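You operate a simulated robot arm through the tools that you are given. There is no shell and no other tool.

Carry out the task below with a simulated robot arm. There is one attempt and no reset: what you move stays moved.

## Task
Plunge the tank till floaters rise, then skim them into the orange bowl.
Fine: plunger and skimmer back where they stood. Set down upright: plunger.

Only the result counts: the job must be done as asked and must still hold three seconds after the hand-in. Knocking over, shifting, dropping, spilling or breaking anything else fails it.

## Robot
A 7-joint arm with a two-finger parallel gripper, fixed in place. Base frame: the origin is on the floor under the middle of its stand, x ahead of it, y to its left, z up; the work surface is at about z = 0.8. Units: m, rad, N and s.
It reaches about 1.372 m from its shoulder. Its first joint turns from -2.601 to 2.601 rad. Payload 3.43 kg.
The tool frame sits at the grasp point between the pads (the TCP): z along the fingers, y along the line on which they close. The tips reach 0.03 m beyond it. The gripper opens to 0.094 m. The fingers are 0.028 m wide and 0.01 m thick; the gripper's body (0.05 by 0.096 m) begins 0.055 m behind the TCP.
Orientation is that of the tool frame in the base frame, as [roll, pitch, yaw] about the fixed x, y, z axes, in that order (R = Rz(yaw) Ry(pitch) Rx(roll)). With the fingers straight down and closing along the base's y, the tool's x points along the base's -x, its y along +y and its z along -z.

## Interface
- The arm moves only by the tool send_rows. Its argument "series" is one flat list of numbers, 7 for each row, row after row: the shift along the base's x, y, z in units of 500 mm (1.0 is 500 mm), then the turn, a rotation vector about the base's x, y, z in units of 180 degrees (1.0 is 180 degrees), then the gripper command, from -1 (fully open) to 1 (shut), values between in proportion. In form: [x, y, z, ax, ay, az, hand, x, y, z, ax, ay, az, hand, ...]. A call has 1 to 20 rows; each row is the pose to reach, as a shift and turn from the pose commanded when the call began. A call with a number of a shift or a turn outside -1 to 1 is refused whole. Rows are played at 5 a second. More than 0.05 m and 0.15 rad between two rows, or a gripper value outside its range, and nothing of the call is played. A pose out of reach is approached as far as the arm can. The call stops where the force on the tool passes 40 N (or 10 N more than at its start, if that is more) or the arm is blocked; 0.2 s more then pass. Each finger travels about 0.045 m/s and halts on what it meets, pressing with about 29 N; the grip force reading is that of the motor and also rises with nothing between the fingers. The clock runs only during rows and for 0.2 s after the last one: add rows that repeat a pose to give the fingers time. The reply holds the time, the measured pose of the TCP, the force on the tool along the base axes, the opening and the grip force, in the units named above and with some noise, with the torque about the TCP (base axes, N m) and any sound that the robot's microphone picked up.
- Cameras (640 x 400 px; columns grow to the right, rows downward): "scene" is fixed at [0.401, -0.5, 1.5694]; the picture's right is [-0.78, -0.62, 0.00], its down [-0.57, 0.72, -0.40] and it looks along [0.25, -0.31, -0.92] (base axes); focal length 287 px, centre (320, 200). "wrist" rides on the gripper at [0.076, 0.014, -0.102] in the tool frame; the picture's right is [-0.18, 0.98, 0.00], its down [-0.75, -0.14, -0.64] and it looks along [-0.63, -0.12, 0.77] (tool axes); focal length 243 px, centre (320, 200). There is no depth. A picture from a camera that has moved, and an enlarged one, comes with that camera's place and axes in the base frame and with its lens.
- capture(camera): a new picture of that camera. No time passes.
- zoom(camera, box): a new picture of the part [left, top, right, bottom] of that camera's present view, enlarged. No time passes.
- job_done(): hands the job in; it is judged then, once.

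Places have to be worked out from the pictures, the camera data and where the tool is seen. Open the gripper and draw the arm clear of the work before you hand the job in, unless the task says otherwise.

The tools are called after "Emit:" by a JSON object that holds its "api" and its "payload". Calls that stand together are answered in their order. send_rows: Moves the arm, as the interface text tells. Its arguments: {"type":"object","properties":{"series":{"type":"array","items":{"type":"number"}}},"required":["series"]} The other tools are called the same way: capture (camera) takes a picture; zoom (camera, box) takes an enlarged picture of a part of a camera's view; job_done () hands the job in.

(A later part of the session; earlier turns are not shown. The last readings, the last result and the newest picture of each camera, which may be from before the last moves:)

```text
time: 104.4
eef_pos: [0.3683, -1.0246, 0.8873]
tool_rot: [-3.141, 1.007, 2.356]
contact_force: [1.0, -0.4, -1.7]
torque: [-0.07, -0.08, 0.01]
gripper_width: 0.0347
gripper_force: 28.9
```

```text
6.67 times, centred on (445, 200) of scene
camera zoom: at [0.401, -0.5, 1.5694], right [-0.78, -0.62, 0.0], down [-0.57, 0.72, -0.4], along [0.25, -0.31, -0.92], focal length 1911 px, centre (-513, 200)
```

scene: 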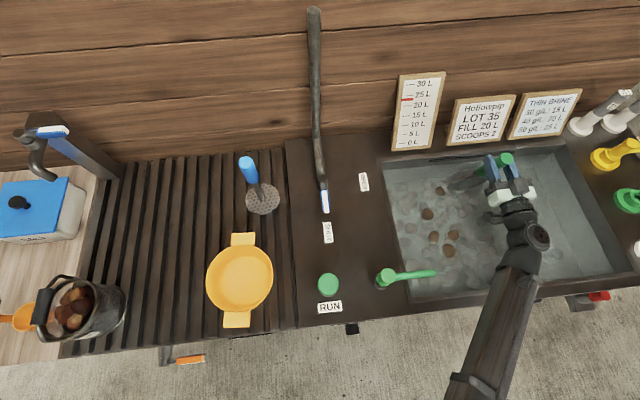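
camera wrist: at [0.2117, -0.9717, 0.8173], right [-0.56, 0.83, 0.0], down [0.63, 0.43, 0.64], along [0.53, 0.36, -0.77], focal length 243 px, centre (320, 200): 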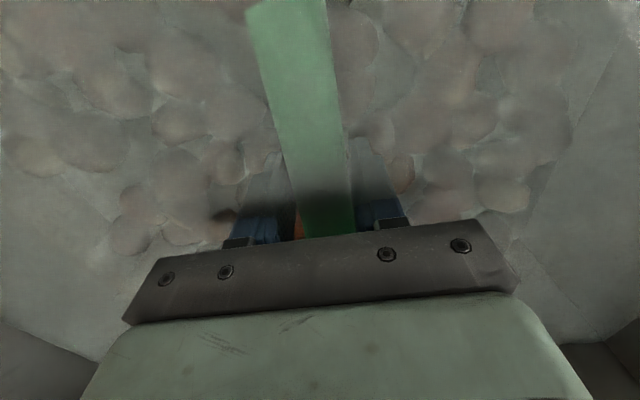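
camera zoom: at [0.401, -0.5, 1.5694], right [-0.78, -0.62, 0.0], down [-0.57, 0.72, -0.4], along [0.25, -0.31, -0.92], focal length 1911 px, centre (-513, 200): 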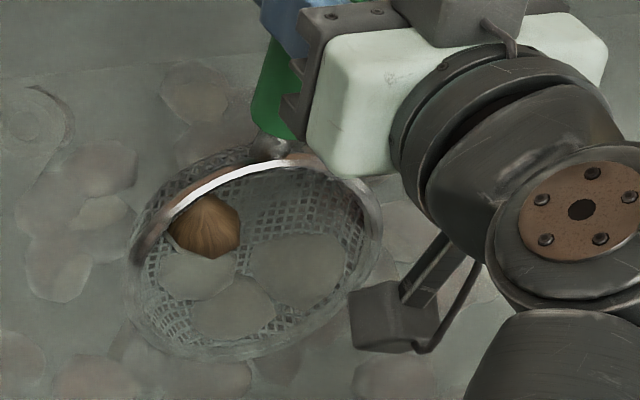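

All five are off the surface again and the dish is loaded exactly as before. I level and lift it as earlier.

Emit:
{"api": "send_rows", "payload": {"series": [0.0113, -0.0113, -0.0128, 0.0196, 0.0196, 0, 1, 0.0226, -0.0226, -0.026, 0.0393, 0.0393, 0, 1, 0.0373, -0.0373, -0.0388, 0.0629, 0.0629, 0, 1, 0.0516, -0.0516, -0.052, 0.0864, 0.0864, 0, 1, 0.0643, -0.0643, -0.0548, 0.11, 0.11, 0, 1, 0.0774, -0.0774, -0.0568, 0.1336, 0.1336, 0, 1, 0.0826, -0.0826, -0.0568, 0.1571, 0.1571, 0, 1, 0.0875, -0.0875, -0.058, 0.1807, 0.1807, 0, 1, 0.084, -0.084, -0.0448, 0.2043, 0.2043, 0, 1, 0.0812, -0.0812, -0.0288, 0.2278, 0.2278, 0, 1, 0.0812, -0.0812, 0.0272, 0.2278, 0.2278, 0, 1, 0.0812, -0.0812, 0.1072, 0.2278, 0.2278, 0, 1, 0.0812, -0.0812, 0.1872, 0.2278, 0.2278, 0, 1, 0.0812, -0.0812, 0.1872, 0.2278, 0.2278, 0, 1]}}

Emit:
{"api": "zoom", "payload": {"camera": "scene", "box": [380, 90, 520, 290]}}

```text
time: 107.4
eef_pos: [0.4099, -1.0646, 0.9811]
tool_rot: [-3.141, -0.003, 2.357]
contact_force: [0.1, -0.1, -2.9]
torque: [-0.25, -0.27, 0.06]
gripper_width: 0.0313
gripper_force: 29.4
```

```text
2.00 times, centred on (450, 190) of scene
camera zoom: at [0.401, -0.5, 1.5694], right [-0.78, -0.62, 0.0], down [-0.57, 0.72, -0.4], along [0.25, -0.31, -0.92], focal length 573 px, centre (60, 220)
```

zoom: 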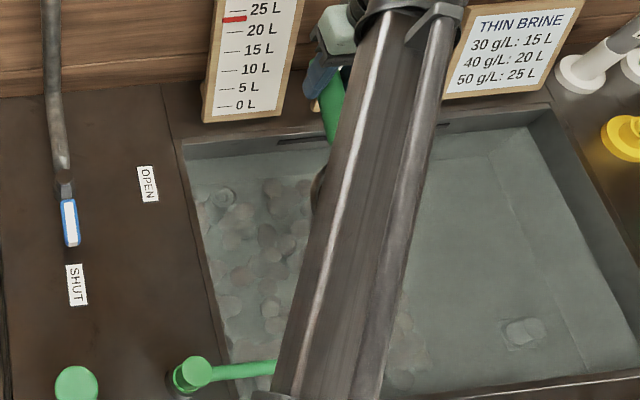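

The load is there (torque 0.37 N·m as before), but the grip width dropped to 0.031, so I check the wrist camera whether the handle is slipping.

Emit:
{"api": "capture", "payload": {"camera": "wrist"}}

Emit:
{"api": "zoom", "payload": {"camera": "wrist", "box": [220, 0, 420, 250]}}

```text
taken
camera wrist: at [0.3668, -1.0012, 1.0829], right [0.83, 0.56, 0.0], down [0.43, -0.63, 0.64], along [0.36, -0.53, -0.77], focal length 243 px, centre (320, 200)
```

wrist: 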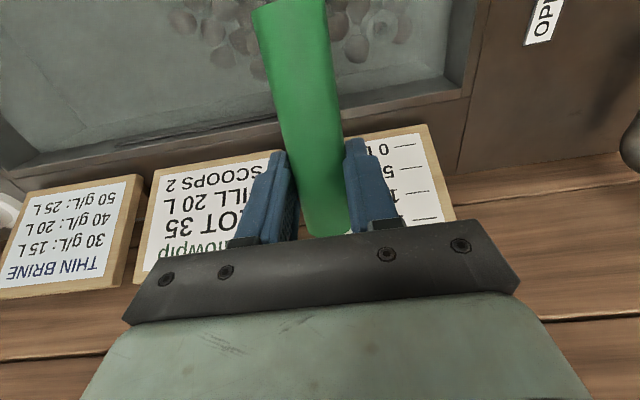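

```text
1.60 times, centred on (320, 125) of wrist
camera zoom: at [0.3668, -1.0012, 1.0829], right [0.83, 0.56, 0.0], down [0.43, -0.63, 0.64], along [0.36, -0.53, -0.77], focal length 388 px, centre (320, 320)
```

zoom: 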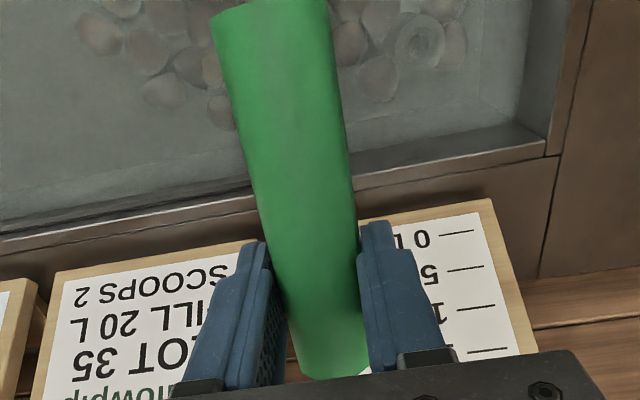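

The handle has slid about 1 cm toward the fingertips but is still inside the pads. I continue without delay but gently: one smooth move yawing the head back toward +R while carrying it left at height.

Emit:
{"api": "send_rows", "payload": {"series": [0.004, 0.01, 0.04, 0, 0, 0, 1, 0.014, 0.03, 0.1, 0, 0, 0.015, 1, 0.03, 0.065, 0.16, 0, 0, 0.045, 1, 0.05, 0.108, 0.22, 0, 0, 0.08, 1, 0.073, 0.157, 0.27, 0, 0, 0.115, 1, 0.097, 0.208, 0.31, 0, 0, 0.15, 1, 0.121, 0.26, 0.338, 0, 0, 0.185, 1, 0.146, 0.313, 0.338, 0, 0, 0.22, 1, 0.171, 0.367, 0.338, 0, 0, 0.255, 1, 0.196, 0.421, 0.338, 0, 0, 0.29, 1, 0.221, 0.475, 0.338, 0, 0, 0.325, 1, 0.246, 0.529, 0.338, 0, 0, 0.36, 1, 0.271, 0.583, 0.338, 0, 0, 0.395, 1, 0.296, 0.637, 0.338, 0, 0, 0.43, 1, 0.321, 0.69, 0.338, 0, 0, 0.46, 1, 0.345, 0.742, 0.338, 0, 0, 0.485, 1, 0.367, 0.79, 0.338, 0, 0, 0.497, 1, 0.385, 0.828, 0.338, 0, 0, 0.5, 1, 0.396, 0.852, 0.338, 0, 0, 0.5, 1, 0.3996, 0.8592, 0.338, 0, 0, 0.5, 1]}}

Emit:
{"api": "capture", "payload": {"camera": "scene"}}

Emit:
{"api": "capture", "payload": {"camera": "wrist"}}

```text
time: 111.6
eef_pos: [0.6106, -0.6353, 1.1488]
tool_rot: [-3.14, -0.001, -2.357]
contact_force: [0.5, 0.1, -2.3]
torque: [0.25, -0.27, 0.02]
gripper_width: 0.0316
gripper_force: 29.3
```

```text
taken
```

scene: 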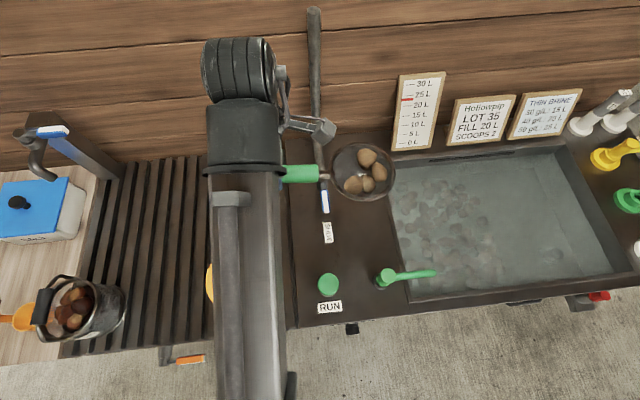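

```text
taken
camera wrist: at [0.5461, -0.6789, 1.2509], right [-0.56, 0.83, 0.0], down [0.63, 0.43, 0.64], along [0.53, 0.36, -0.77], focal length 243 px, centre (320, 200)
```

wrist: 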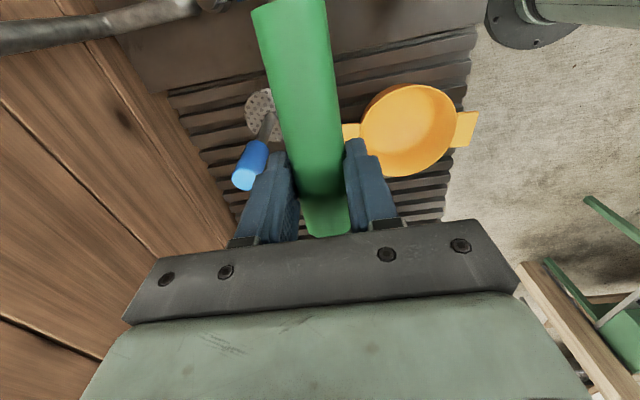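

The grip is stable now (0.0316, unchanged) and the load is in the dish. I zoom in on the dish to count.

Emit:
{"api": "zoom", "payload": {"camera": "scene", "box": [325, 135, 405, 205]}}

Emit:
{"api": "zoom", "payload": {"camera": "scene", "box": [375, 140, 575, 300]}}

```text
5.71 times, centred on (365, 170) of scene
camera zoom: at [0.401, -0.5, 1.5694], right [-0.78, -0.62, 0.0], down [-0.57, 0.72, -0.4], along [0.25, -0.31, -0.92], focal length 1638 px, centre (63, 371)
```

zoom: 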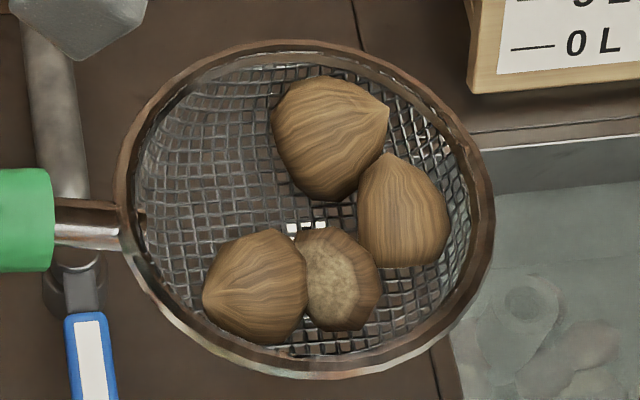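

```text
2.50 times, centred on (475, 220) of scene
camera zoom: at [0.401, -0.5, 1.5694], right [-0.78, -0.62, 0.0], down [-0.57, 0.72, -0.4], along [0.25, -0.31, -0.92], focal length 716 px, centre (-68, 150)
```

zoom: 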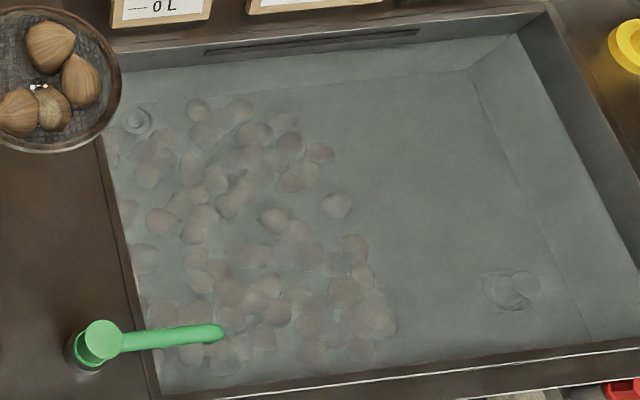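

Four pips lie securely in the dish and the surface of the tank is clear. I carry the dish gently to the drain board, in front of the bowl's line, keeping clear of the plunger.

Emit:
{"api": "send_rows", "payload": {"series": [0.012, 0.014, 0, 0, 0, 0, 1, 0.04, 0.047, -0.01, 0, 0, 0, 1, 0.08, 0.093, -0.02, 0, 0, 0, 1, 0.122, 0.141, -0.03, 0, 0, 0, 1, 0.164, 0.189, -0.04, 0, 0, 0, 1, 0.206, 0.237, -0.05, 0, 0, 0, 1, 0.248, 0.286, -0.06, 0, 0, 0, 1, 0.29, 0.334, -0.07, 0, 0, 0, 1, 0.33, 0.38, -0.08, 0, 0, 0, 1, 0.358, 0.413, -0.09, 0, 0, 0, 1, 0.374, 0.432, -0.1, 0, 0, 0, 1, 0.3785, 0.4373, -0.1, 0, 0, 0, 1, 0.3785, 0.4373, -0.1, 0, 0, 0, 1]}}

Emit:
{"api": "capture", "payload": {"camera": "scene"}}

```text
time: 114.4
eef_pos: [0.7998, -0.4173, 1.0994]
tool_rot: [-3.141, -0.002, -2.356]
contact_force: [-0.6, -0.1, -2.5]
torque: [0.24, -0.26, 0.02]
gripper_width: 0.0313
gripper_force: 28.8
```

```text
taken
```

scene: 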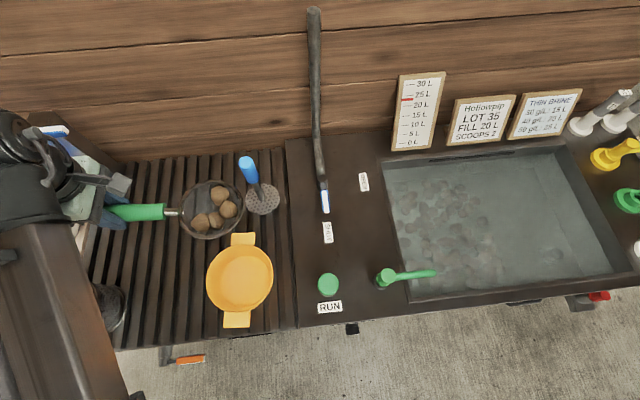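

Now I move in over the bowl with only a partial tilt (35°, safe against spilling), to check reach and alignment before tipping.

Emit:
{"api": "send_rows", "payload": {"series": [-0.0192, 0.0294, -0.014, 0.0236, -0.0236, 0, 1, -0.0503, 0.0464, -0.028, 0.0471, -0.0471, 0, 1, -0.0829, 0.0619, -0.04, 0.0707, -0.0707, 0, 1, -0.1182, 0.0747, -0.054, 0.0943, -0.0943, 0, 1, -0.1554, 0.0856, -0.068, 0.1178, -0.1178, 0, 1, -0.1918, 0.0973, -0.08, 0.1375, -0.1375, 0, 1, -0.1918, 0.0973, -0.08, 0.1375, -0.1375, 0, 1]}}

Emit:
{"api": "capture", "payload": {"camera": "scene"}}

Emit:
{"api": "zoom", "payload": {"camera": "scene", "box": [150, 180, 300, 330]}}

```text
time: 116.0
eef_pos: [0.7043, -0.3678, 1.0595]
tool_rot: [-3.137, 0.61, -2.356]
contact_force: [-0.3, 0.1, -2.6]
torque: [0.13, -0.13, -0.02]
gripper_width: 0.0314
gripper_force: 29.2
```

```text
taken
```

scene: 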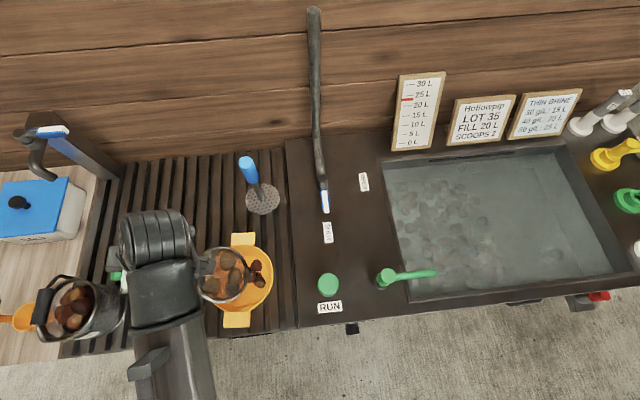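

```text
2.67 times, centred on (225, 255) of scene
camera zoom: at [0.401, -0.5, 1.5694], right [-0.78, -0.62, 0.0], down [-0.57, 0.72, -0.4], along [0.25, -0.31, -0.92], focal length 764 px, centre (573, 53)
```

zoom: 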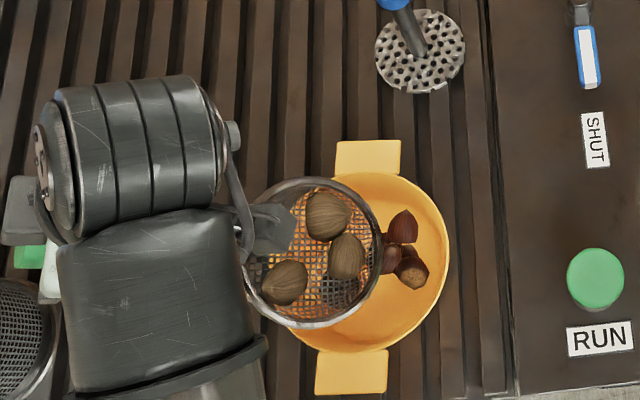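

Some dark pips are already lying in the bowl, while lighter ones remain in the dish. I zoom in to understand what is what.

Emit:
{"api": "zoom", "payload": {"camera": "scene", "box": [190, 225, 280, 315]}}

Emit:
{"api": "zoom", "payload": {"camera": "scene", "box": [230, 245, 275, 290]}}

Emit:
{"api": "zoom", "payload": {"camera": "scene", "box": [380, 150, 520, 290]}}

Emit:
{"api": "zoom", "payload": {"camera": "scene", "box": [25, 265, 135, 350]}}

```text
4.44 times, centred on (235, 270) of scene
camera zoom: at [0.401, -0.5, 1.5694], right [-0.78, -0.62, 0.0], down [-0.57, 0.72, -0.4], along [0.25, -0.31, -0.92], focal length 1274 px, centre (698, -111)
```

zoom: 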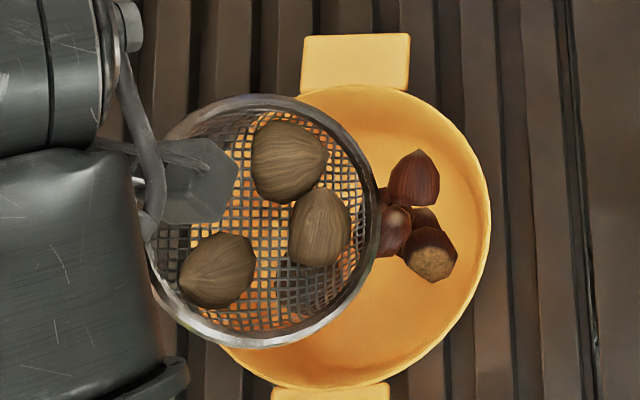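

```text
8.89 times, centred on (252, 268) of scene
camera zoom: at [0.401, -0.5, 1.5694], right [-0.78, -0.62, 0.0], down [-0.57, 0.72, -0.4], along [0.25, -0.31, -0.92], focal length 2548 px, centre (920, -400)
```

zoom: 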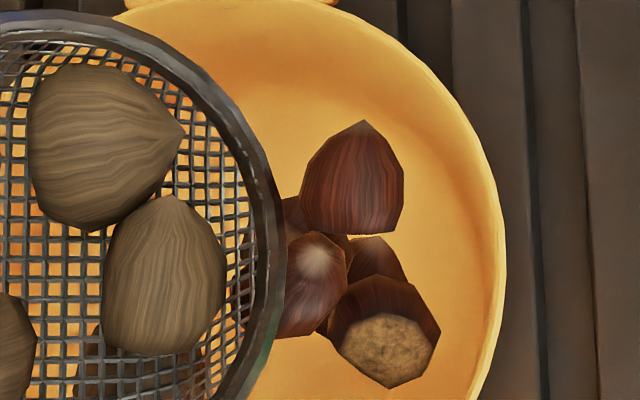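

```text
2.86 times, centred on (450, 220) of scene
camera zoom: at [0.401, -0.5, 1.5694], right [-0.78, -0.62, 0.0], down [-0.57, 0.72, -0.4], along [0.25, -0.31, -0.92], focal length 819 px, centre (-51, 143)
```

zoom: 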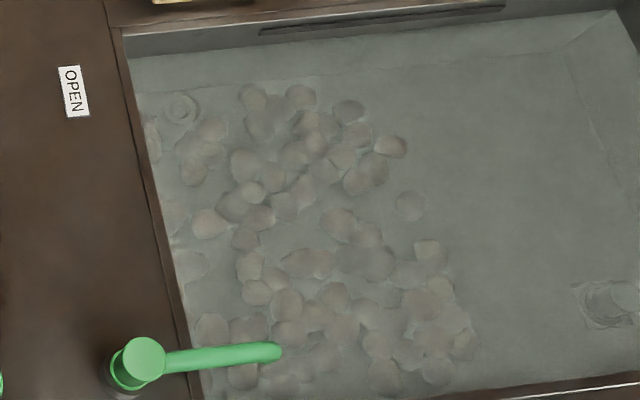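

```text
4.71 times, centred on (80, 308) of scene
camera zoom: at [0.401, -0.5, 1.5694], right [-0.78, -0.62, 0.0], down [-0.57, 0.72, -0.4], along [0.25, -0.31, -0.92], focal length 1349 px, centre (1449, -306)
```

zoom: 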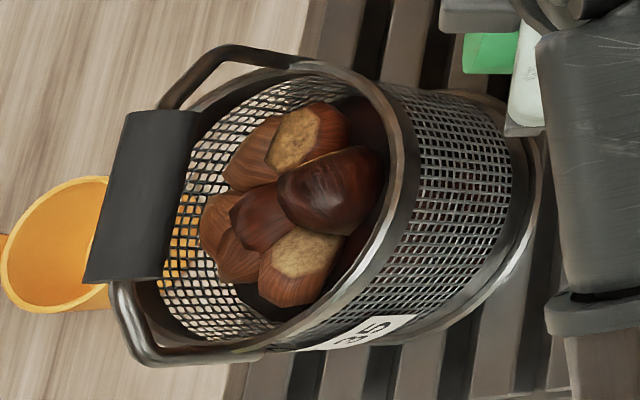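

The wrist torque shows the dish's load has left it. I hold a moment and look again to see what remains.

Emit:
{"api": "send_rows", "payload": {"series": [0, 0, 0, 0, 0, 0, 1, 0, 0, 0, 0, 0, 0, 1, 0, 0, 0, 0, 0, 0, 1]}}

Emit:
{"api": "zoom", "payload": {"camera": "scene", "box": [190, 225, 280, 315]}}

Emit:
{"api": "zoom", "payload": {"camera": "scene", "box": [380, 150, 520, 290]}}

```text
time: 116.8
eef_pos: [0.704, -0.3691, 1.0582]
tool_rot: [-3.139, 0.61, -2.357]
contact_force: [-0.1, 0.3, -2.0]
torque: [0.1, -0.15, -0.04]
gripper_width: 0.0313
gripper_force: 29.1
```

```text
4.44 times, centred on (235, 270) of scene
camera zoom: at [0.401, -0.5, 1.5694], right [-0.78, -0.62, 0.0], down [-0.57, 0.72, -0.4], along [0.25, -0.31, -0.92], focal length 1274 px, centre (698, -111)
```

zoom: 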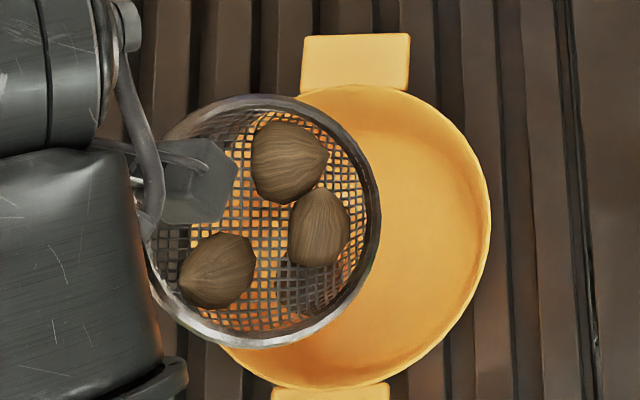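

```text
2.86 times, centred on (450, 220) of scene
camera zoom: at [0.401, -0.5, 1.5694], right [-0.78, -0.62, 0.0], down [-0.57, 0.72, -0.4], along [0.25, -0.31, -0.92], focal length 819 px, centre (-51, 143)
```

zoom: 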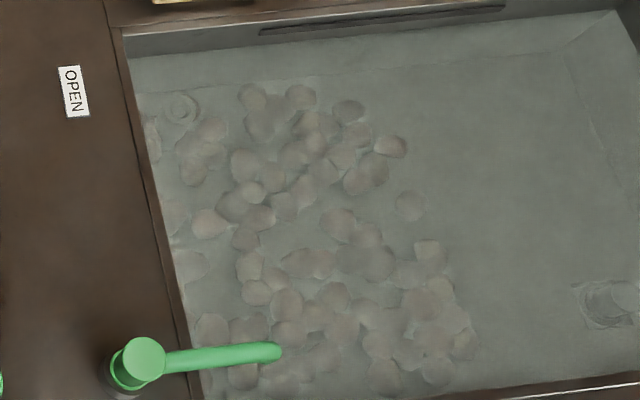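

The two views differ (dark pips seen in the bowl a moment ago are gone). I retake the pictures without any time passing, including the wrist view, to make sure what is real.

Emit:
{"api": "capture", "payload": {"camera": "scene"}}

Emit:
{"api": "zoom", "payload": {"camera": "scene", "box": [195, 235, 265, 305]}}

Emit:
{"api": "capture", "payload": {"camera": "wrist"}}

```text
taken
```

scene: 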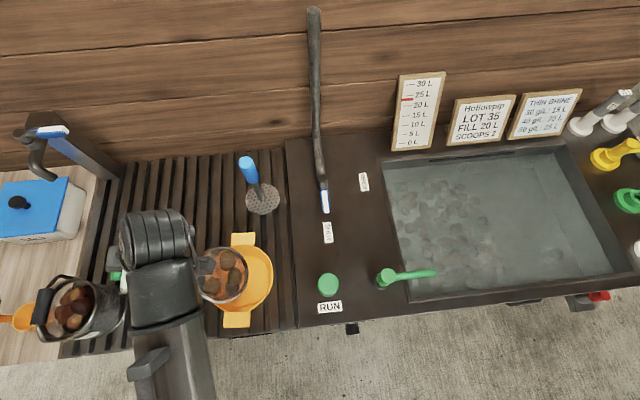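

```text
5.71 times, centred on (230, 270) of scene
camera zoom: at [0.401, -0.5, 1.5694], right [-0.78, -0.62, 0.0], down [-0.57, 0.72, -0.4], along [0.25, -0.31, -0.92], focal length 1638 px, centre (834, -200)
```

zoom: 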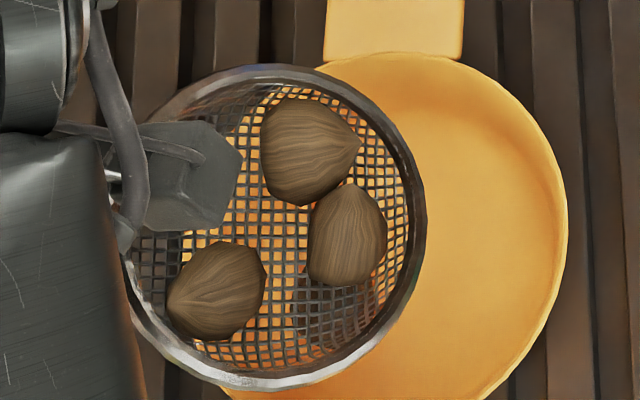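

```text
taken
camera wrist: at [0.6082, -0.4445, 1.0987], right [-0.59, 0.8, 0.1], down [0.28, 0.08, 0.96], along [0.76, 0.59, -0.27], focal length 243 px, centre (320, 200)
```

wrist: 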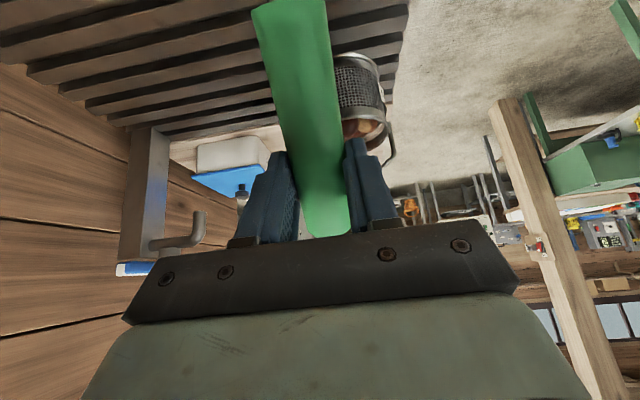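

The dish still shows pips although the load reading has dropped; in any case the dish is centred over the bowl, so I tip it fully (to ~94°) with the lip just above the bowl, then look.

Emit:
{"api": "send_rows", "payload": {"series": [-0.0197, -0.0197, -0.004, 0.0275, -0.0275, 0, 1, -0.0445, -0.0445, 0.016, 0.0589, -0.0589, 0, 1, -0.0717, -0.0717, 0.046, 0.0903, -0.0903, 0, 1, -0.1007, -0.1007, 0.07, 0.1218, -0.1218, 0, 1, -0.1308, -0.1308, 0.085, 0.1532, -0.1532, 0, 1, -0.1615, -0.1615, 0.0915, 0.1846, -0.1846, 0, 1, -0.1923, -0.1923, 0.09, 0.216, -0.216, 0, 1, -0.2075, -0.2075, 0.087, 0.2318, -0.2318, 0, 1, -0.2075, -0.2075, 0.087, 0.2318, -0.2318, 0, 1, -0.2075, -0.2075, 0.087, 0.2318, -0.2318, 0, 1]}}

Emit:
{"api": "capture", "payload": {"camera": "scene"}}

Emit:
{"api": "zoom", "payload": {"camera": "scene", "box": [190, 220, 290, 320]}}

Emit:
{"api": "zoom", "payload": {"camera": "scene", "box": [380, 140, 580, 300]}}

```text
time: 119.0
eef_pos: [0.6007, -0.4731, 1.1018]
tool_rot: [0.001, 1.503, 0.785]
contact_force: [0.8, -0.5, -1.9]
torque: [-0.07, 0.06, 0.0]
gripper_width: 0.0312
gripper_force: 28.5
```

```text
taken
```

scene: 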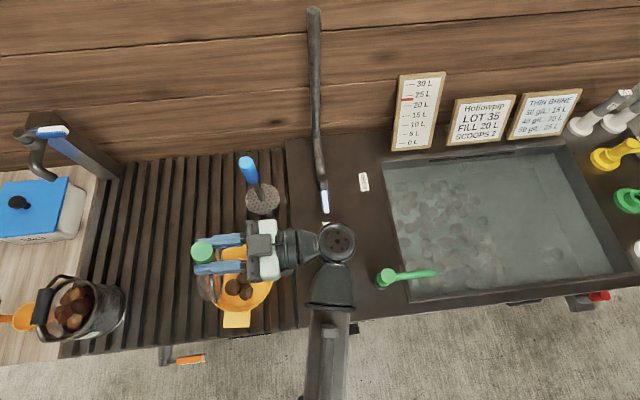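

```text
4.00 times, centred on (240, 270) of scene
camera zoom: at [0.401, -0.5, 1.5694], right [-0.78, -0.62, 0.0], down [-0.57, 0.72, -0.4], along [0.25, -0.31, -0.92], focal length 1146 px, centre (640, -80)
```

zoom: 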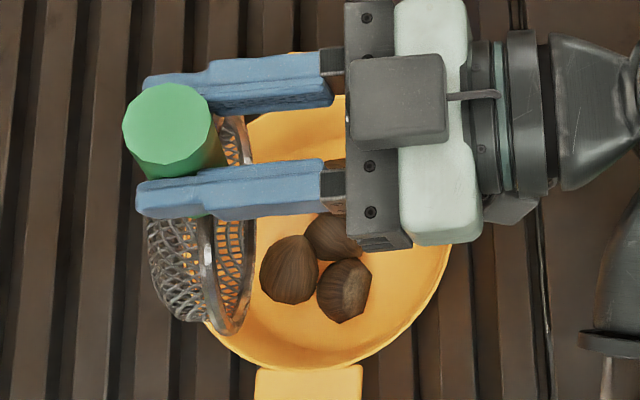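

```text
2.50 times, centred on (480, 220) of scene
camera zoom: at [0.401, -0.5, 1.5694], right [-0.78, -0.62, 0.0], down [-0.57, 0.72, -0.4], along [0.25, -0.31, -0.92], focal length 716 px, centre (-80, 150)
```

zoom: 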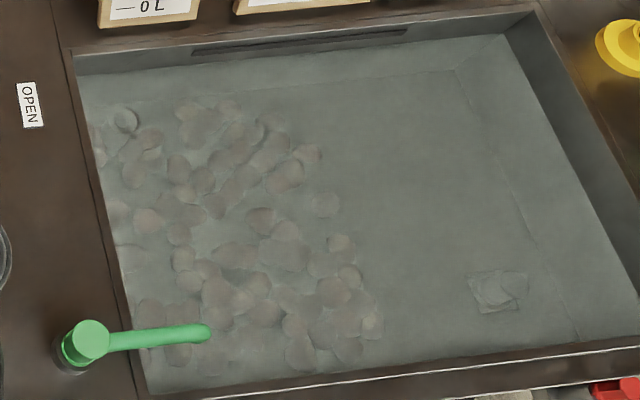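

Pips are now lying in the bowl. I raise the skimmer straight up and look at the bowl unobstructed.

Emit:
{"api": "send_rows", "payload": {"series": [0, 0, 0.06, 0, 0, 0, 1, 0, 0, 0.14, 0, 0, 0, 1, 0, 0, 0.2, 0, 0, 0, 1, 0.05, -0.03, 0.24, -0.03, 0.03, 0, 1, 0.12, -0.07, 0.24, -0.06, 0.06, 0, 1, 0.19, -0.1, 0.24, -0.09, 0.09, 0, 1, 0.26, -0.12, 0.24, -0.12, 0.12, 0, 1, 0.32, -0.12, 0.24, -0.15, 0.15, 0, 1, 0.38, -0.12, 0.24, -0.18, 0.18, 0, 1, 0.44, -0.1, 0.24, -0.21, 0.21, 0, 1, 0.5, -0.08, 0.24, -0.24, 0.24, 0, 1, 0.56, -0.05, 0.24, -0.27, 0.27, 0, 1, 0.61, -0.02, 0.24, -0.3, 0.3, 0, 1, 0.66, 0.01, 0.24, -0.33, 0.33, 0, 1, 0.7, 0.04, 0.24, -0.3593, 0.3593, 0, 1, 0.736, 0.073, 0.24, -0.3693, 0.3693, 0, 1, 0.736, 0.073, 0.24, -0.3693, 0.3693, 0, 1]}}

Emit:
{"api": "capture", "payload": {"camera": "scene"}}

Emit:
{"api": "zoom", "payload": {"camera": "scene", "box": [190, 220, 290, 335]}}

Emit:
{"api": "zoom", "payload": {"camera": "scene", "box": [380, 140, 580, 300]}}

```text
time: 122.6
eef_pos: [0.9674, -0.436, 1.2223]
tool_rot: [-3.141, -0.004, -2.356]
contact_force: [0.1, -0.4, -1.7]
torque: [0.14, -0.2, -0.01]
gripper_width: 0.0313
gripper_force: 29.3
```

```text
taken
```

scene: 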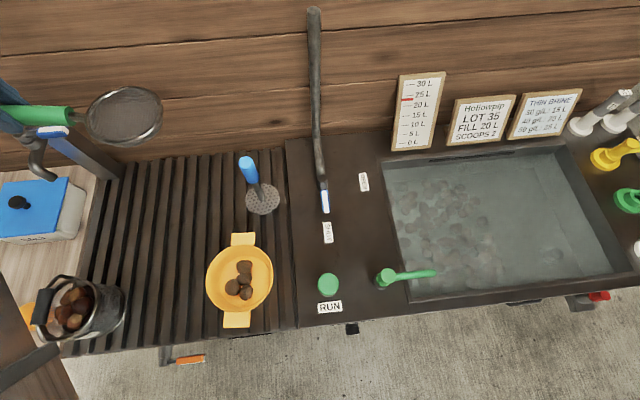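

```text
3.48 times, centred on (240, 278) of scene
camera zoom: at [0.401, -0.5, 1.5694], right [-0.78, -0.62, 0.0], down [-0.57, 0.72, -0.4], along [0.25, -0.31, -0.92], focal length 997 px, centre (598, -70)
```

zoom: 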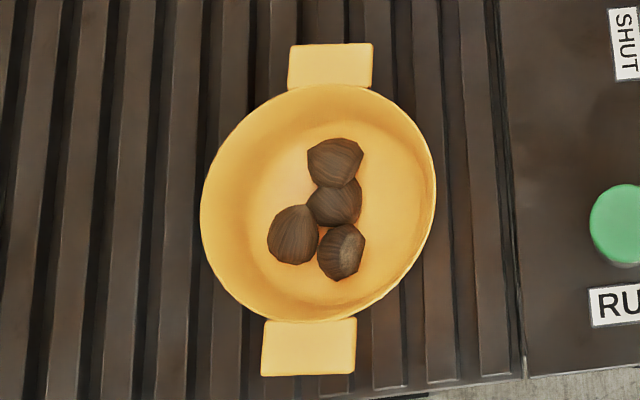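

```text
2.50 times, centred on (480, 220) of scene
camera zoom: at [0.401, -0.5, 1.5694], right [-0.78, -0.62, 0.0], down [-0.57, 0.72, -0.4], along [0.25, -0.31, -0.92], focal length 716 px, centre (-80, 150)
```

zoom: 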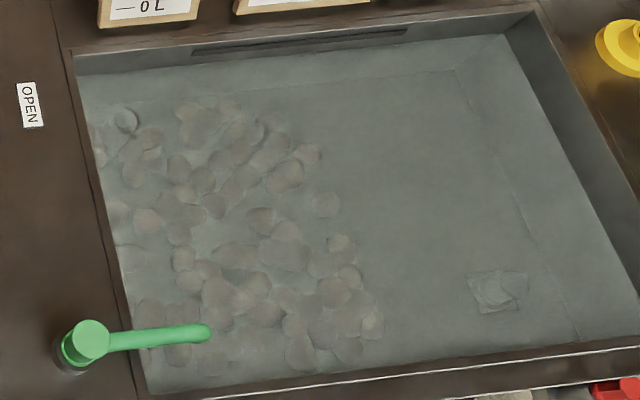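

Four pips show in the bowl and no floater is visible on the water. I zoom in closely on the bowl, the dish and the tank surface to look for the fifth.

Emit:
{"api": "zoom", "payload": {"camera": "scene", "box": [220, 250, 265, 310]}}

Emit:
{"api": "zoom", "payload": {"camera": "scene", "box": [75, 70, 175, 160]}}

Emit:
{"api": "zoom", "payload": {"camera": "scene", "box": [390, 160, 490, 230]}}

Emit:
{"api": "zoom", "payload": {"camera": "scene", "box": [395, 215, 505, 300]}}

Emit:
{"api": "zoom", "payload": {"camera": "scene", "box": [500, 200, 640, 310]}}

Emit:
{"api": "zoom", "payload": {"camera": "scene", "box": [60, 140, 340, 340]}}

```text
6.67 times, centred on (242, 280) of scene
camera zoom: at [0.401, -0.5, 1.5694], right [-0.78, -0.62, 0.0], down [-0.57, 0.72, -0.4], along [0.25, -0.31, -0.92], focal length 1911 px, centre (837, -333)
```

zoom: 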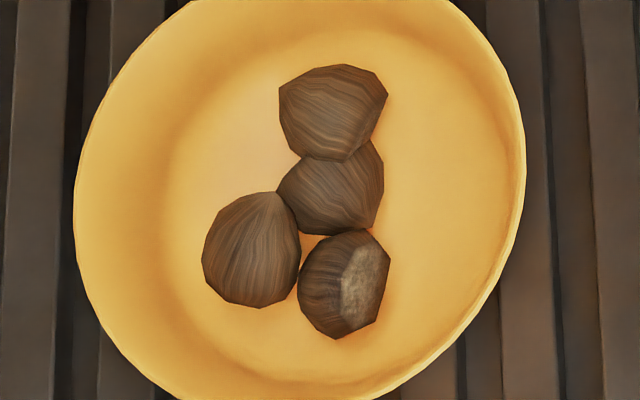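

```text
4.44 times, centred on (125, 115) of scene
camera zoom: at [0.401, -0.5, 1.5694], right [-0.78, -0.62, 0.0], down [-0.57, 0.72, -0.4], along [0.25, -0.31, -0.92], focal length 1274 px, centre (1187, 578)
```

zoom: 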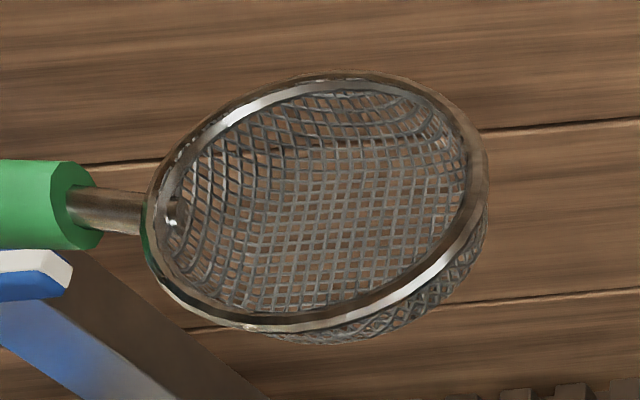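

```text
5.71 times, centred on (440, 195) of scene
camera zoom: at [0.401, -0.5, 1.5694], right [-0.78, -0.62, 0.0], down [-0.57, 0.72, -0.4], along [0.25, -0.31, -0.92], focal length 1638 px, centre (-366, 229)
```

zoom: 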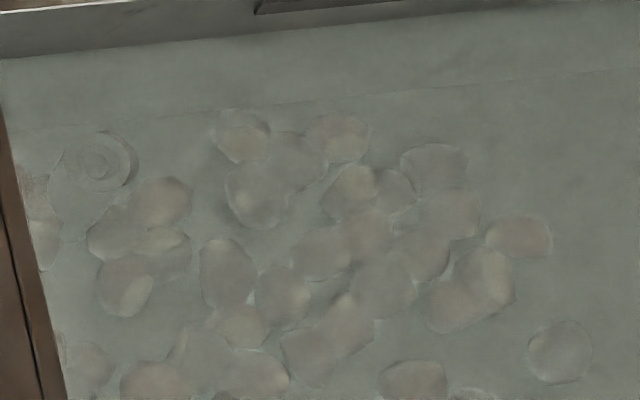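

```text
4.71 times, centred on (450, 258) of scene
camera zoom: at [0.401, -0.5, 1.5694], right [-0.78, -0.62, 0.0], down [-0.57, 0.72, -0.4], along [0.25, -0.31, -0.92], focal length 1349 px, centre (-292, -71)
```

zoom: 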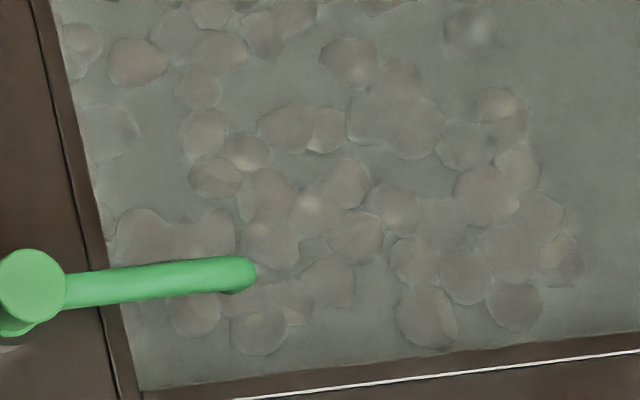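

```text
3.64 times, centred on (570, 255) of scene
camera zoom: at [0.401, -0.5, 1.5694], right [-0.78, -0.62, 0.0], down [-0.57, 0.72, -0.4], along [0.25, -0.31, -0.92], focal length 1042 px, centre (-589, 0)
```

zoom: 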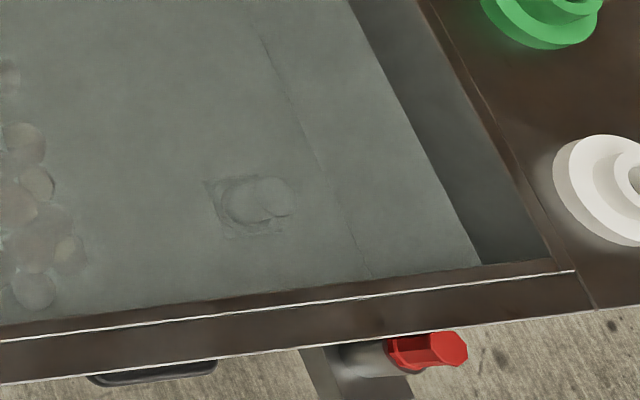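

```text
2.00 times, centred on (200, 240) of scene
camera zoom: at [0.401, -0.5, 1.5694], right [-0.78, -0.62, 0.0], down [-0.57, 0.72, -0.4], along [0.25, -0.31, -0.92], focal length 573 px, centre (560, 120)
```

zoom: 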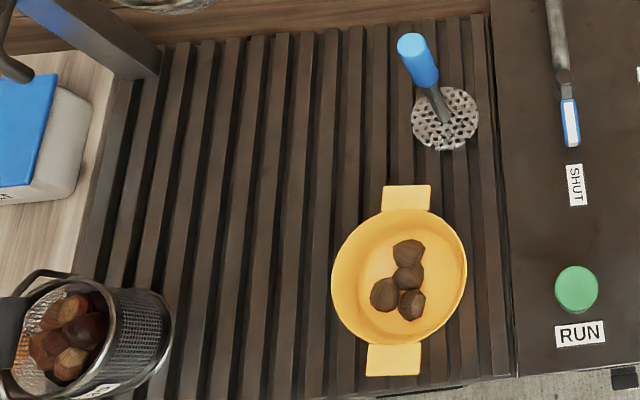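

Four pips lie in the bowl and the dish is visibly empty. I hold still once more to re-read the load in the hand and let things settle, then look at the tank again.

Emit:
{"api": "send_rows", "payload": {"series": [0, 0, 0, 0, 0, 0, 1, 0, 0, 0, 0, 0, 0, 1, 0, 0, 0, 0, 0, 0, 1, 0, 0, 0, 0, 0, 0, 1, 0, 0, 0, 0, 0, 0, 1]}}

Emit:
{"api": "capture", "payload": {"camera": "scene"}}

Emit:
{"api": "zoom", "payload": {"camera": "scene", "box": [375, 140, 575, 300]}}

```text
time: 123.8
eef_pos: [0.9668, -0.4367, 1.2233]
tool_rot: [-3.139, -0.002, -2.357]
contact_force: [-0.4, 0.4, -1.3]
torque: [0.12, -0.14, 0.0]
gripper_width: 0.0311
gripper_force: 28.9
```

```text
taken
```

scene: 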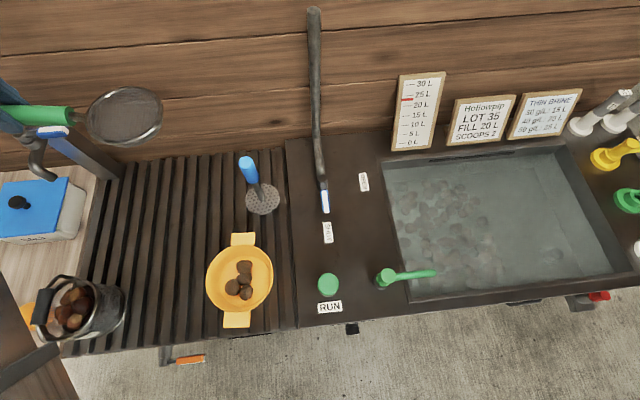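

```text
2.50 times, centred on (475, 220) of scene
camera zoom: at [0.401, -0.5, 1.5694], right [-0.78, -0.62, 0.0], down [-0.57, 0.72, -0.4], along [0.25, -0.31, -0.92], focal length 716 px, centre (-68, 150)
```

zoom: 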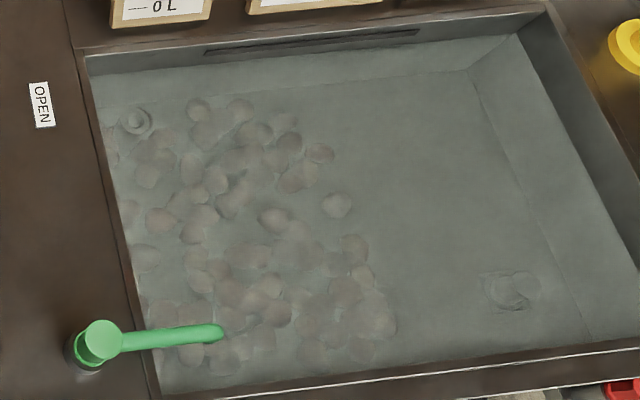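

No floater is left on the water, the bowl holds four pips, and the hand load is back to the bare skimmer. I lower the skimmer over its old spot to just above the board and compare with the original picture.

Emit:
{"api": "send_rows", "payload": {"series": [0, 0, -0.06, 0, 0, 0, 1, 0, 0, -0.14, 0, 0, 0, 1, 0, 0, -0.22, 0, 0, 0, 1, 0, 0, -0.3, 0, 0, 0, 1, 0, 0, -0.38, 0, 0, 0, 1, 0, 0, -0.46, 0, 0, 0, 1, 0, 0, -0.54, 0, 0, 0, 1, 0, 0, -0.6, 0, 0, 0, 1, 0, 0, -0.637, 0, 0, 0, 1, 0, 0, -0.66, 0, 0, 0, 1, 0, 0, -0.68, 0, 0, 0, 1, 0, 0, -0.68, 0, 0, 0, 1]}}

Emit:
{"api": "zoom", "payload": {"camera": "scene", "box": [115, 165, 245, 235]}}

Emit:
{"api": "capture", "payload": {"camera": "wrist"}}

```text
time: 126.4
eef_pos: [0.9668, -0.4353, 0.8819]
tool_rot: [-3.138, -0.003, -2.356]
contact_force: [-0.6, 0.1, -1.1]
torque: [0.19, -0.13, 0.0]
gripper_width: 0.0313
gripper_force: 29.0
```

```text
4.92 times, centred on (180, 200) of scene
camera zoom: at [0.401, -0.5, 1.5694], right [-0.78, -0.62, 0.0], down [-0.57, 0.72, -0.4], along [0.25, -0.31, -0.92], focal length 1411 px, centre (1009, 200)
```

zoom: 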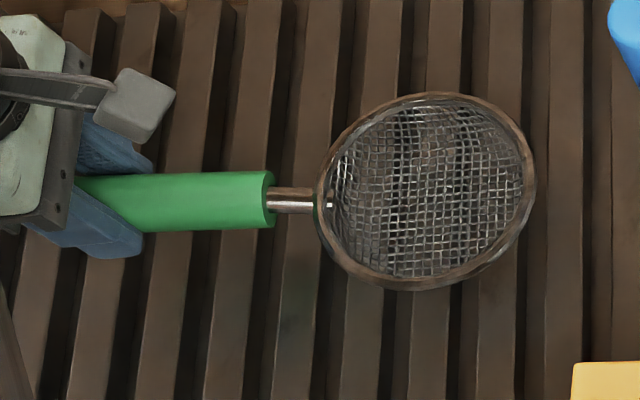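

```text
taken
camera wrist: at [0.9031, -0.4781, 0.9843], right [-0.56, 0.83, 0.0], down [0.63, 0.43, 0.64], along [0.53, 0.36, -0.77], focal length 243 px, centre (320, 200)
```

wrist: 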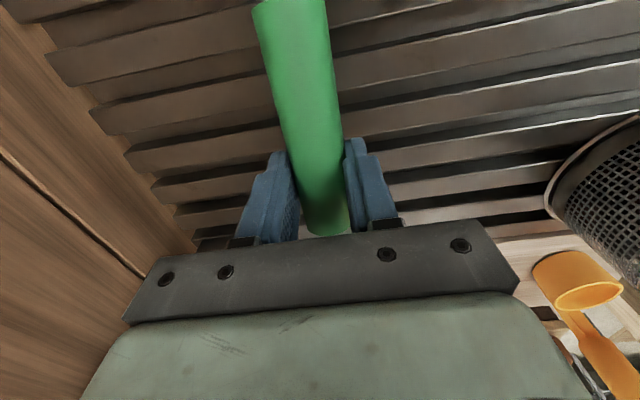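

The head sits ~6 mm too far toward +R at this height, and about 2.4 cm must still be lowered. I correct and go down until nearly touching.

Emit:
{"api": "send_rows", "payload": {"series": [0.0127, 0.0042, -0.01, 0, 0, 0, 1, 0.0127, 0.0042, -0.024, 0, 0, 0, 1, 0.0127, 0.0042, -0.036, 0, 0, 0, 1, 0.0127, 0.0042, -0.042, 0, 0, 0, 1, 0.0127, 0.0042, -0.042, 0, 0, 0, 1]}}

Emit:
{"api": "zoom", "payload": {"camera": "scene", "box": [115, 165, 245, 235]}}

```text
time: 127.6
eef_pos: [0.9734, -0.4326, 0.861]
tool_rot: [-3.139, -0.004, -2.357]
contact_force: [0.3, 1.6, 5.1]
torque: [-0.57, 0.56, 0.02]
gripper_width: 0.0311
gripper_force: 29.5
```

```text
4.92 times, centred on (180, 200) of scene
camera zoom: at [0.401, -0.5, 1.5694], right [-0.78, -0.62, 0.0], down [-0.57, 0.72, -0.4], along [0.25, -0.31, -0.92], focal length 1411 px, centre (1009, 200)
```

zoom: 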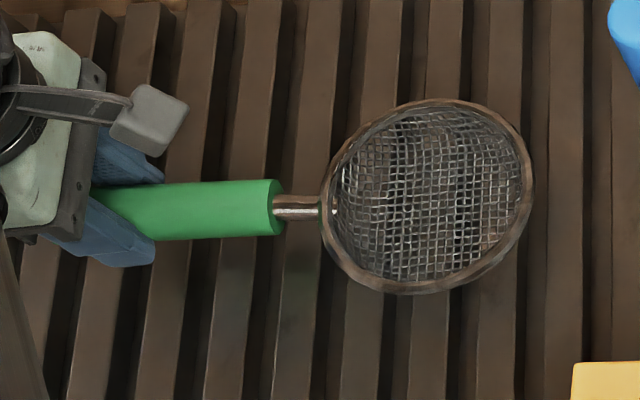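

The dish touches the slats; compared with the original it is ~4 mm too far toward the wall. I lift 3 mm, shift, and set it down again.

Emit:
{"api": "send_rows", "payload": {"series": [0, 0, 0.008, 0, 0, 0, 1, -0.0085, 0.0028, 0.008, 0, 0, 0, 1, -0.0085, 0.0028, 0.004, 0, 0, 0, 1, -0.0085, 0.0028, 0.001, 0, 0, 0, 1, -0.0085, 0.0028, 0.001, 0, 0, 0, 1]}}

Emit:
{"api": "zoom", "payload": {"camera": "scene", "box": [115, 165, 245, 235]}}

```text
time: 128.8
eef_pos: [0.9703, -0.4319, 0.8621]
tool_rot: [-3.139, -0.002, -2.357]
contact_force: [0.3, 0.1, -1.4]
torque: [0.18, -0.16, -0.01]
gripper_width: 0.0311
gripper_force: 29.0
```

```text
4.92 times, centred on (180, 200) of scene
camera zoom: at [0.401, -0.5, 1.5694], right [-0.78, -0.62, 0.0], down [-0.57, 0.72, -0.4], along [0.25, -0.31, -0.92], focal length 1411 px, centre (1009, 200)
```

zoom: 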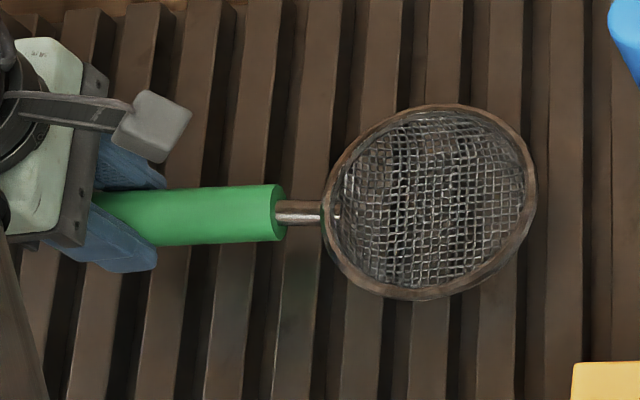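

Now within ~1 mm of the original. I lower the last bit to contact, then open the fingers.

Emit:
{"api": "send_rows", "payload": {"series": [0.001, 0.001, -0.003, 0, 0, 0, 1, 0.001, 0.001, -0.005, 0, 0, 0, 1, 0.001, 0.001, -0.005, 0, 0, 0, 1, 0.001, 0.001, -0.005, 0, 0, 0, 0.2, 0.001, 0.001, -0.005, 0, 0, 0, -0.3, 0.001, 0.001, -0.005, 0, 0, 0, -1, 0.001, 0.001, -0.005, 0, 0, 0, -1, 0.001, 0.001, -0.005, 0, 0, 0, -1, 0.001, 0.001, -0.005, 0, 0, 0, -1]}}

Emit:
{"api": "zoom", "payload": {"camera": "scene", "box": [115, 165, 245, 235]}}

Emit:
{"api": "capture", "payload": {"camera": "wrist"}}

```text
time: 130.8
eef_pos: [0.9697, -0.4326, 0.8591]
tool_rot: [-3.137, -0.003, -2.356]
contact_force: [0.4, -0.1, 0.1]
torque: [-0.02, 0.03, 0.0]
gripper_width: 0.0939
gripper_force: 0.1
```

```text
4.92 times, centred on (180, 200) of scene
camera zoom: at [0.401, -0.5, 1.5694], right [-0.78, -0.62, 0.0], down [-0.57, 0.72, -0.4], along [0.25, -0.31, -0.92], focal length 1411 px, centre (1009, 200)
```

zoom: 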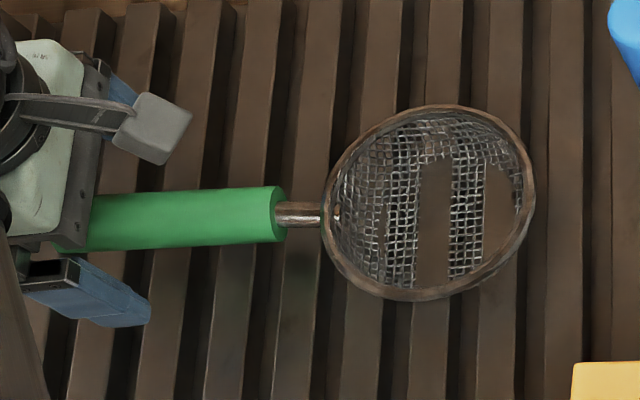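

```text
taken
camera wrist: at [0.9062, -0.4751, 0.9616], right [-0.56, 0.83, 0.0], down [0.63, 0.43, 0.64], along [0.53, 0.36, -0.77], focal length 243 px, centre (320, 200)
```

wrist: 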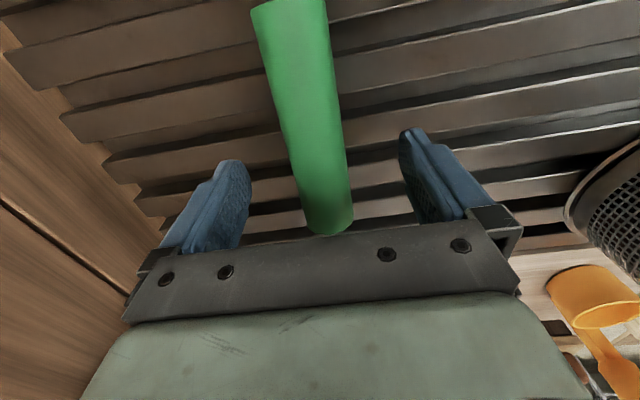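

Skimmer released and lying as it originally did (within ~1.5 mm). To be sure no floater is left behind I will plunge once more and look; I rise and move over to the plunger.

Emit:
{"api": "send_rows", "payload": {"series": [0, 0, 0.03, 0, 0, 0, -1, 0, 0, 0.1, 0, 0, 0, -1, 0, 0, 0.18, 0, 0, 0, -1, 0, 0, 0.26, 0, 0, 0, -1, 0, 0, 0.34, 0, 0, 0, -1, 0, 0, 0.42, 0, 0, 0, -1, 0, 0, 0.5, 0, 0, 0, -1, -0.03, -0.03, 0.55, 0, 0, 0, -1, -0.09, -0.089, 0.56, 0, 0, 0, -1, -0.15, -0.148, 0.56, 0, 0, 0, -1, -0.21, -0.207, 0.56, 0, 0, 0, -1, -0.27, -0.266, 0.56, 0, 0, 0, -1, -0.33, -0.325, 0.56, 0, 0, 0, -1, -0.39, -0.384, 0.56, 0, 0, 0, -1, -0.44, -0.433, 0.56, 0, 0, 0, -1, -0.4598, -0.4526, 0.56, 0, 0, 0, -1, -0.4598, -0.4526, 0.56, 0, 0, 0, -1]}}

Emit:
{"api": "capture", "payload": {"camera": "scene"}}

Emit:
{"api": "capture", "payload": {"camera": "wrist"}}

Emit:
{"api": "zoom", "payload": {"camera": "scene", "box": [375, 140, 575, 300]}}

```text
time: 134.4
eef_pos: [0.7399, -0.6592, 1.1402]
tool_rot: [-3.138, -0.002, -2.357]
contact_force: [0.0, 0.4, -1.0]
torque: [-0.03, -0.03, 0.0]
gripper_width: 0.0939
gripper_force: 0.1
```

```text
taken
```

scene: 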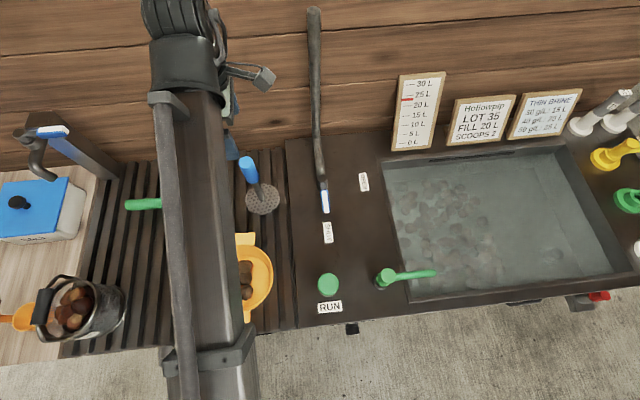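

```text
taken
camera wrist: at [0.676, -0.7026, 1.2419], right [-0.57, 0.82, 0.0], down [0.63, 0.44, 0.64], along [0.53, 0.36, -0.77], focal length 243 px, centre (320, 200)
```

wrist: 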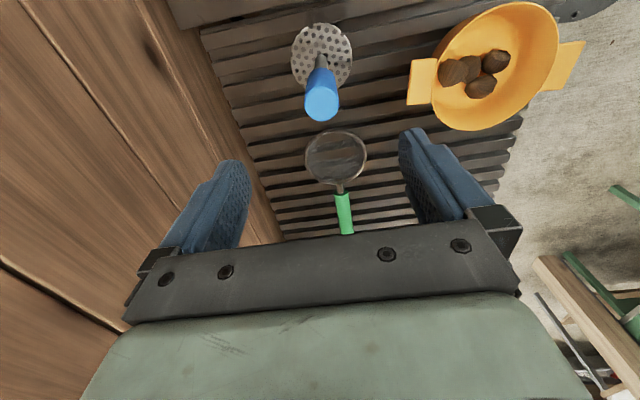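

```text
2.50 times, centred on (475, 220) of scene
camera zoom: at [0.401, -0.5, 1.5694], right [-0.78, -0.62, 0.0], down [-0.57, 0.72, -0.4], along [0.25, -0.31, -0.92], focal length 716 px, centre (-68, 150)
```

zoom: 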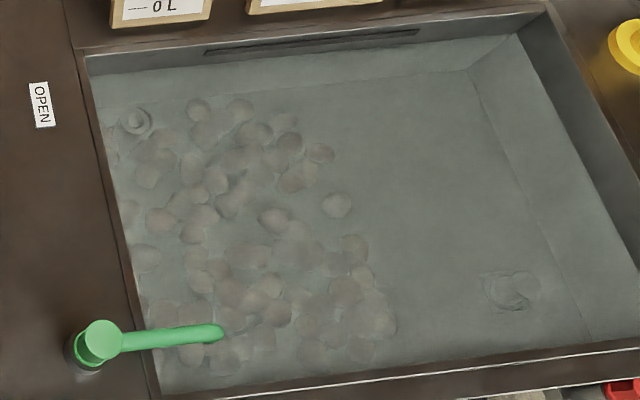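

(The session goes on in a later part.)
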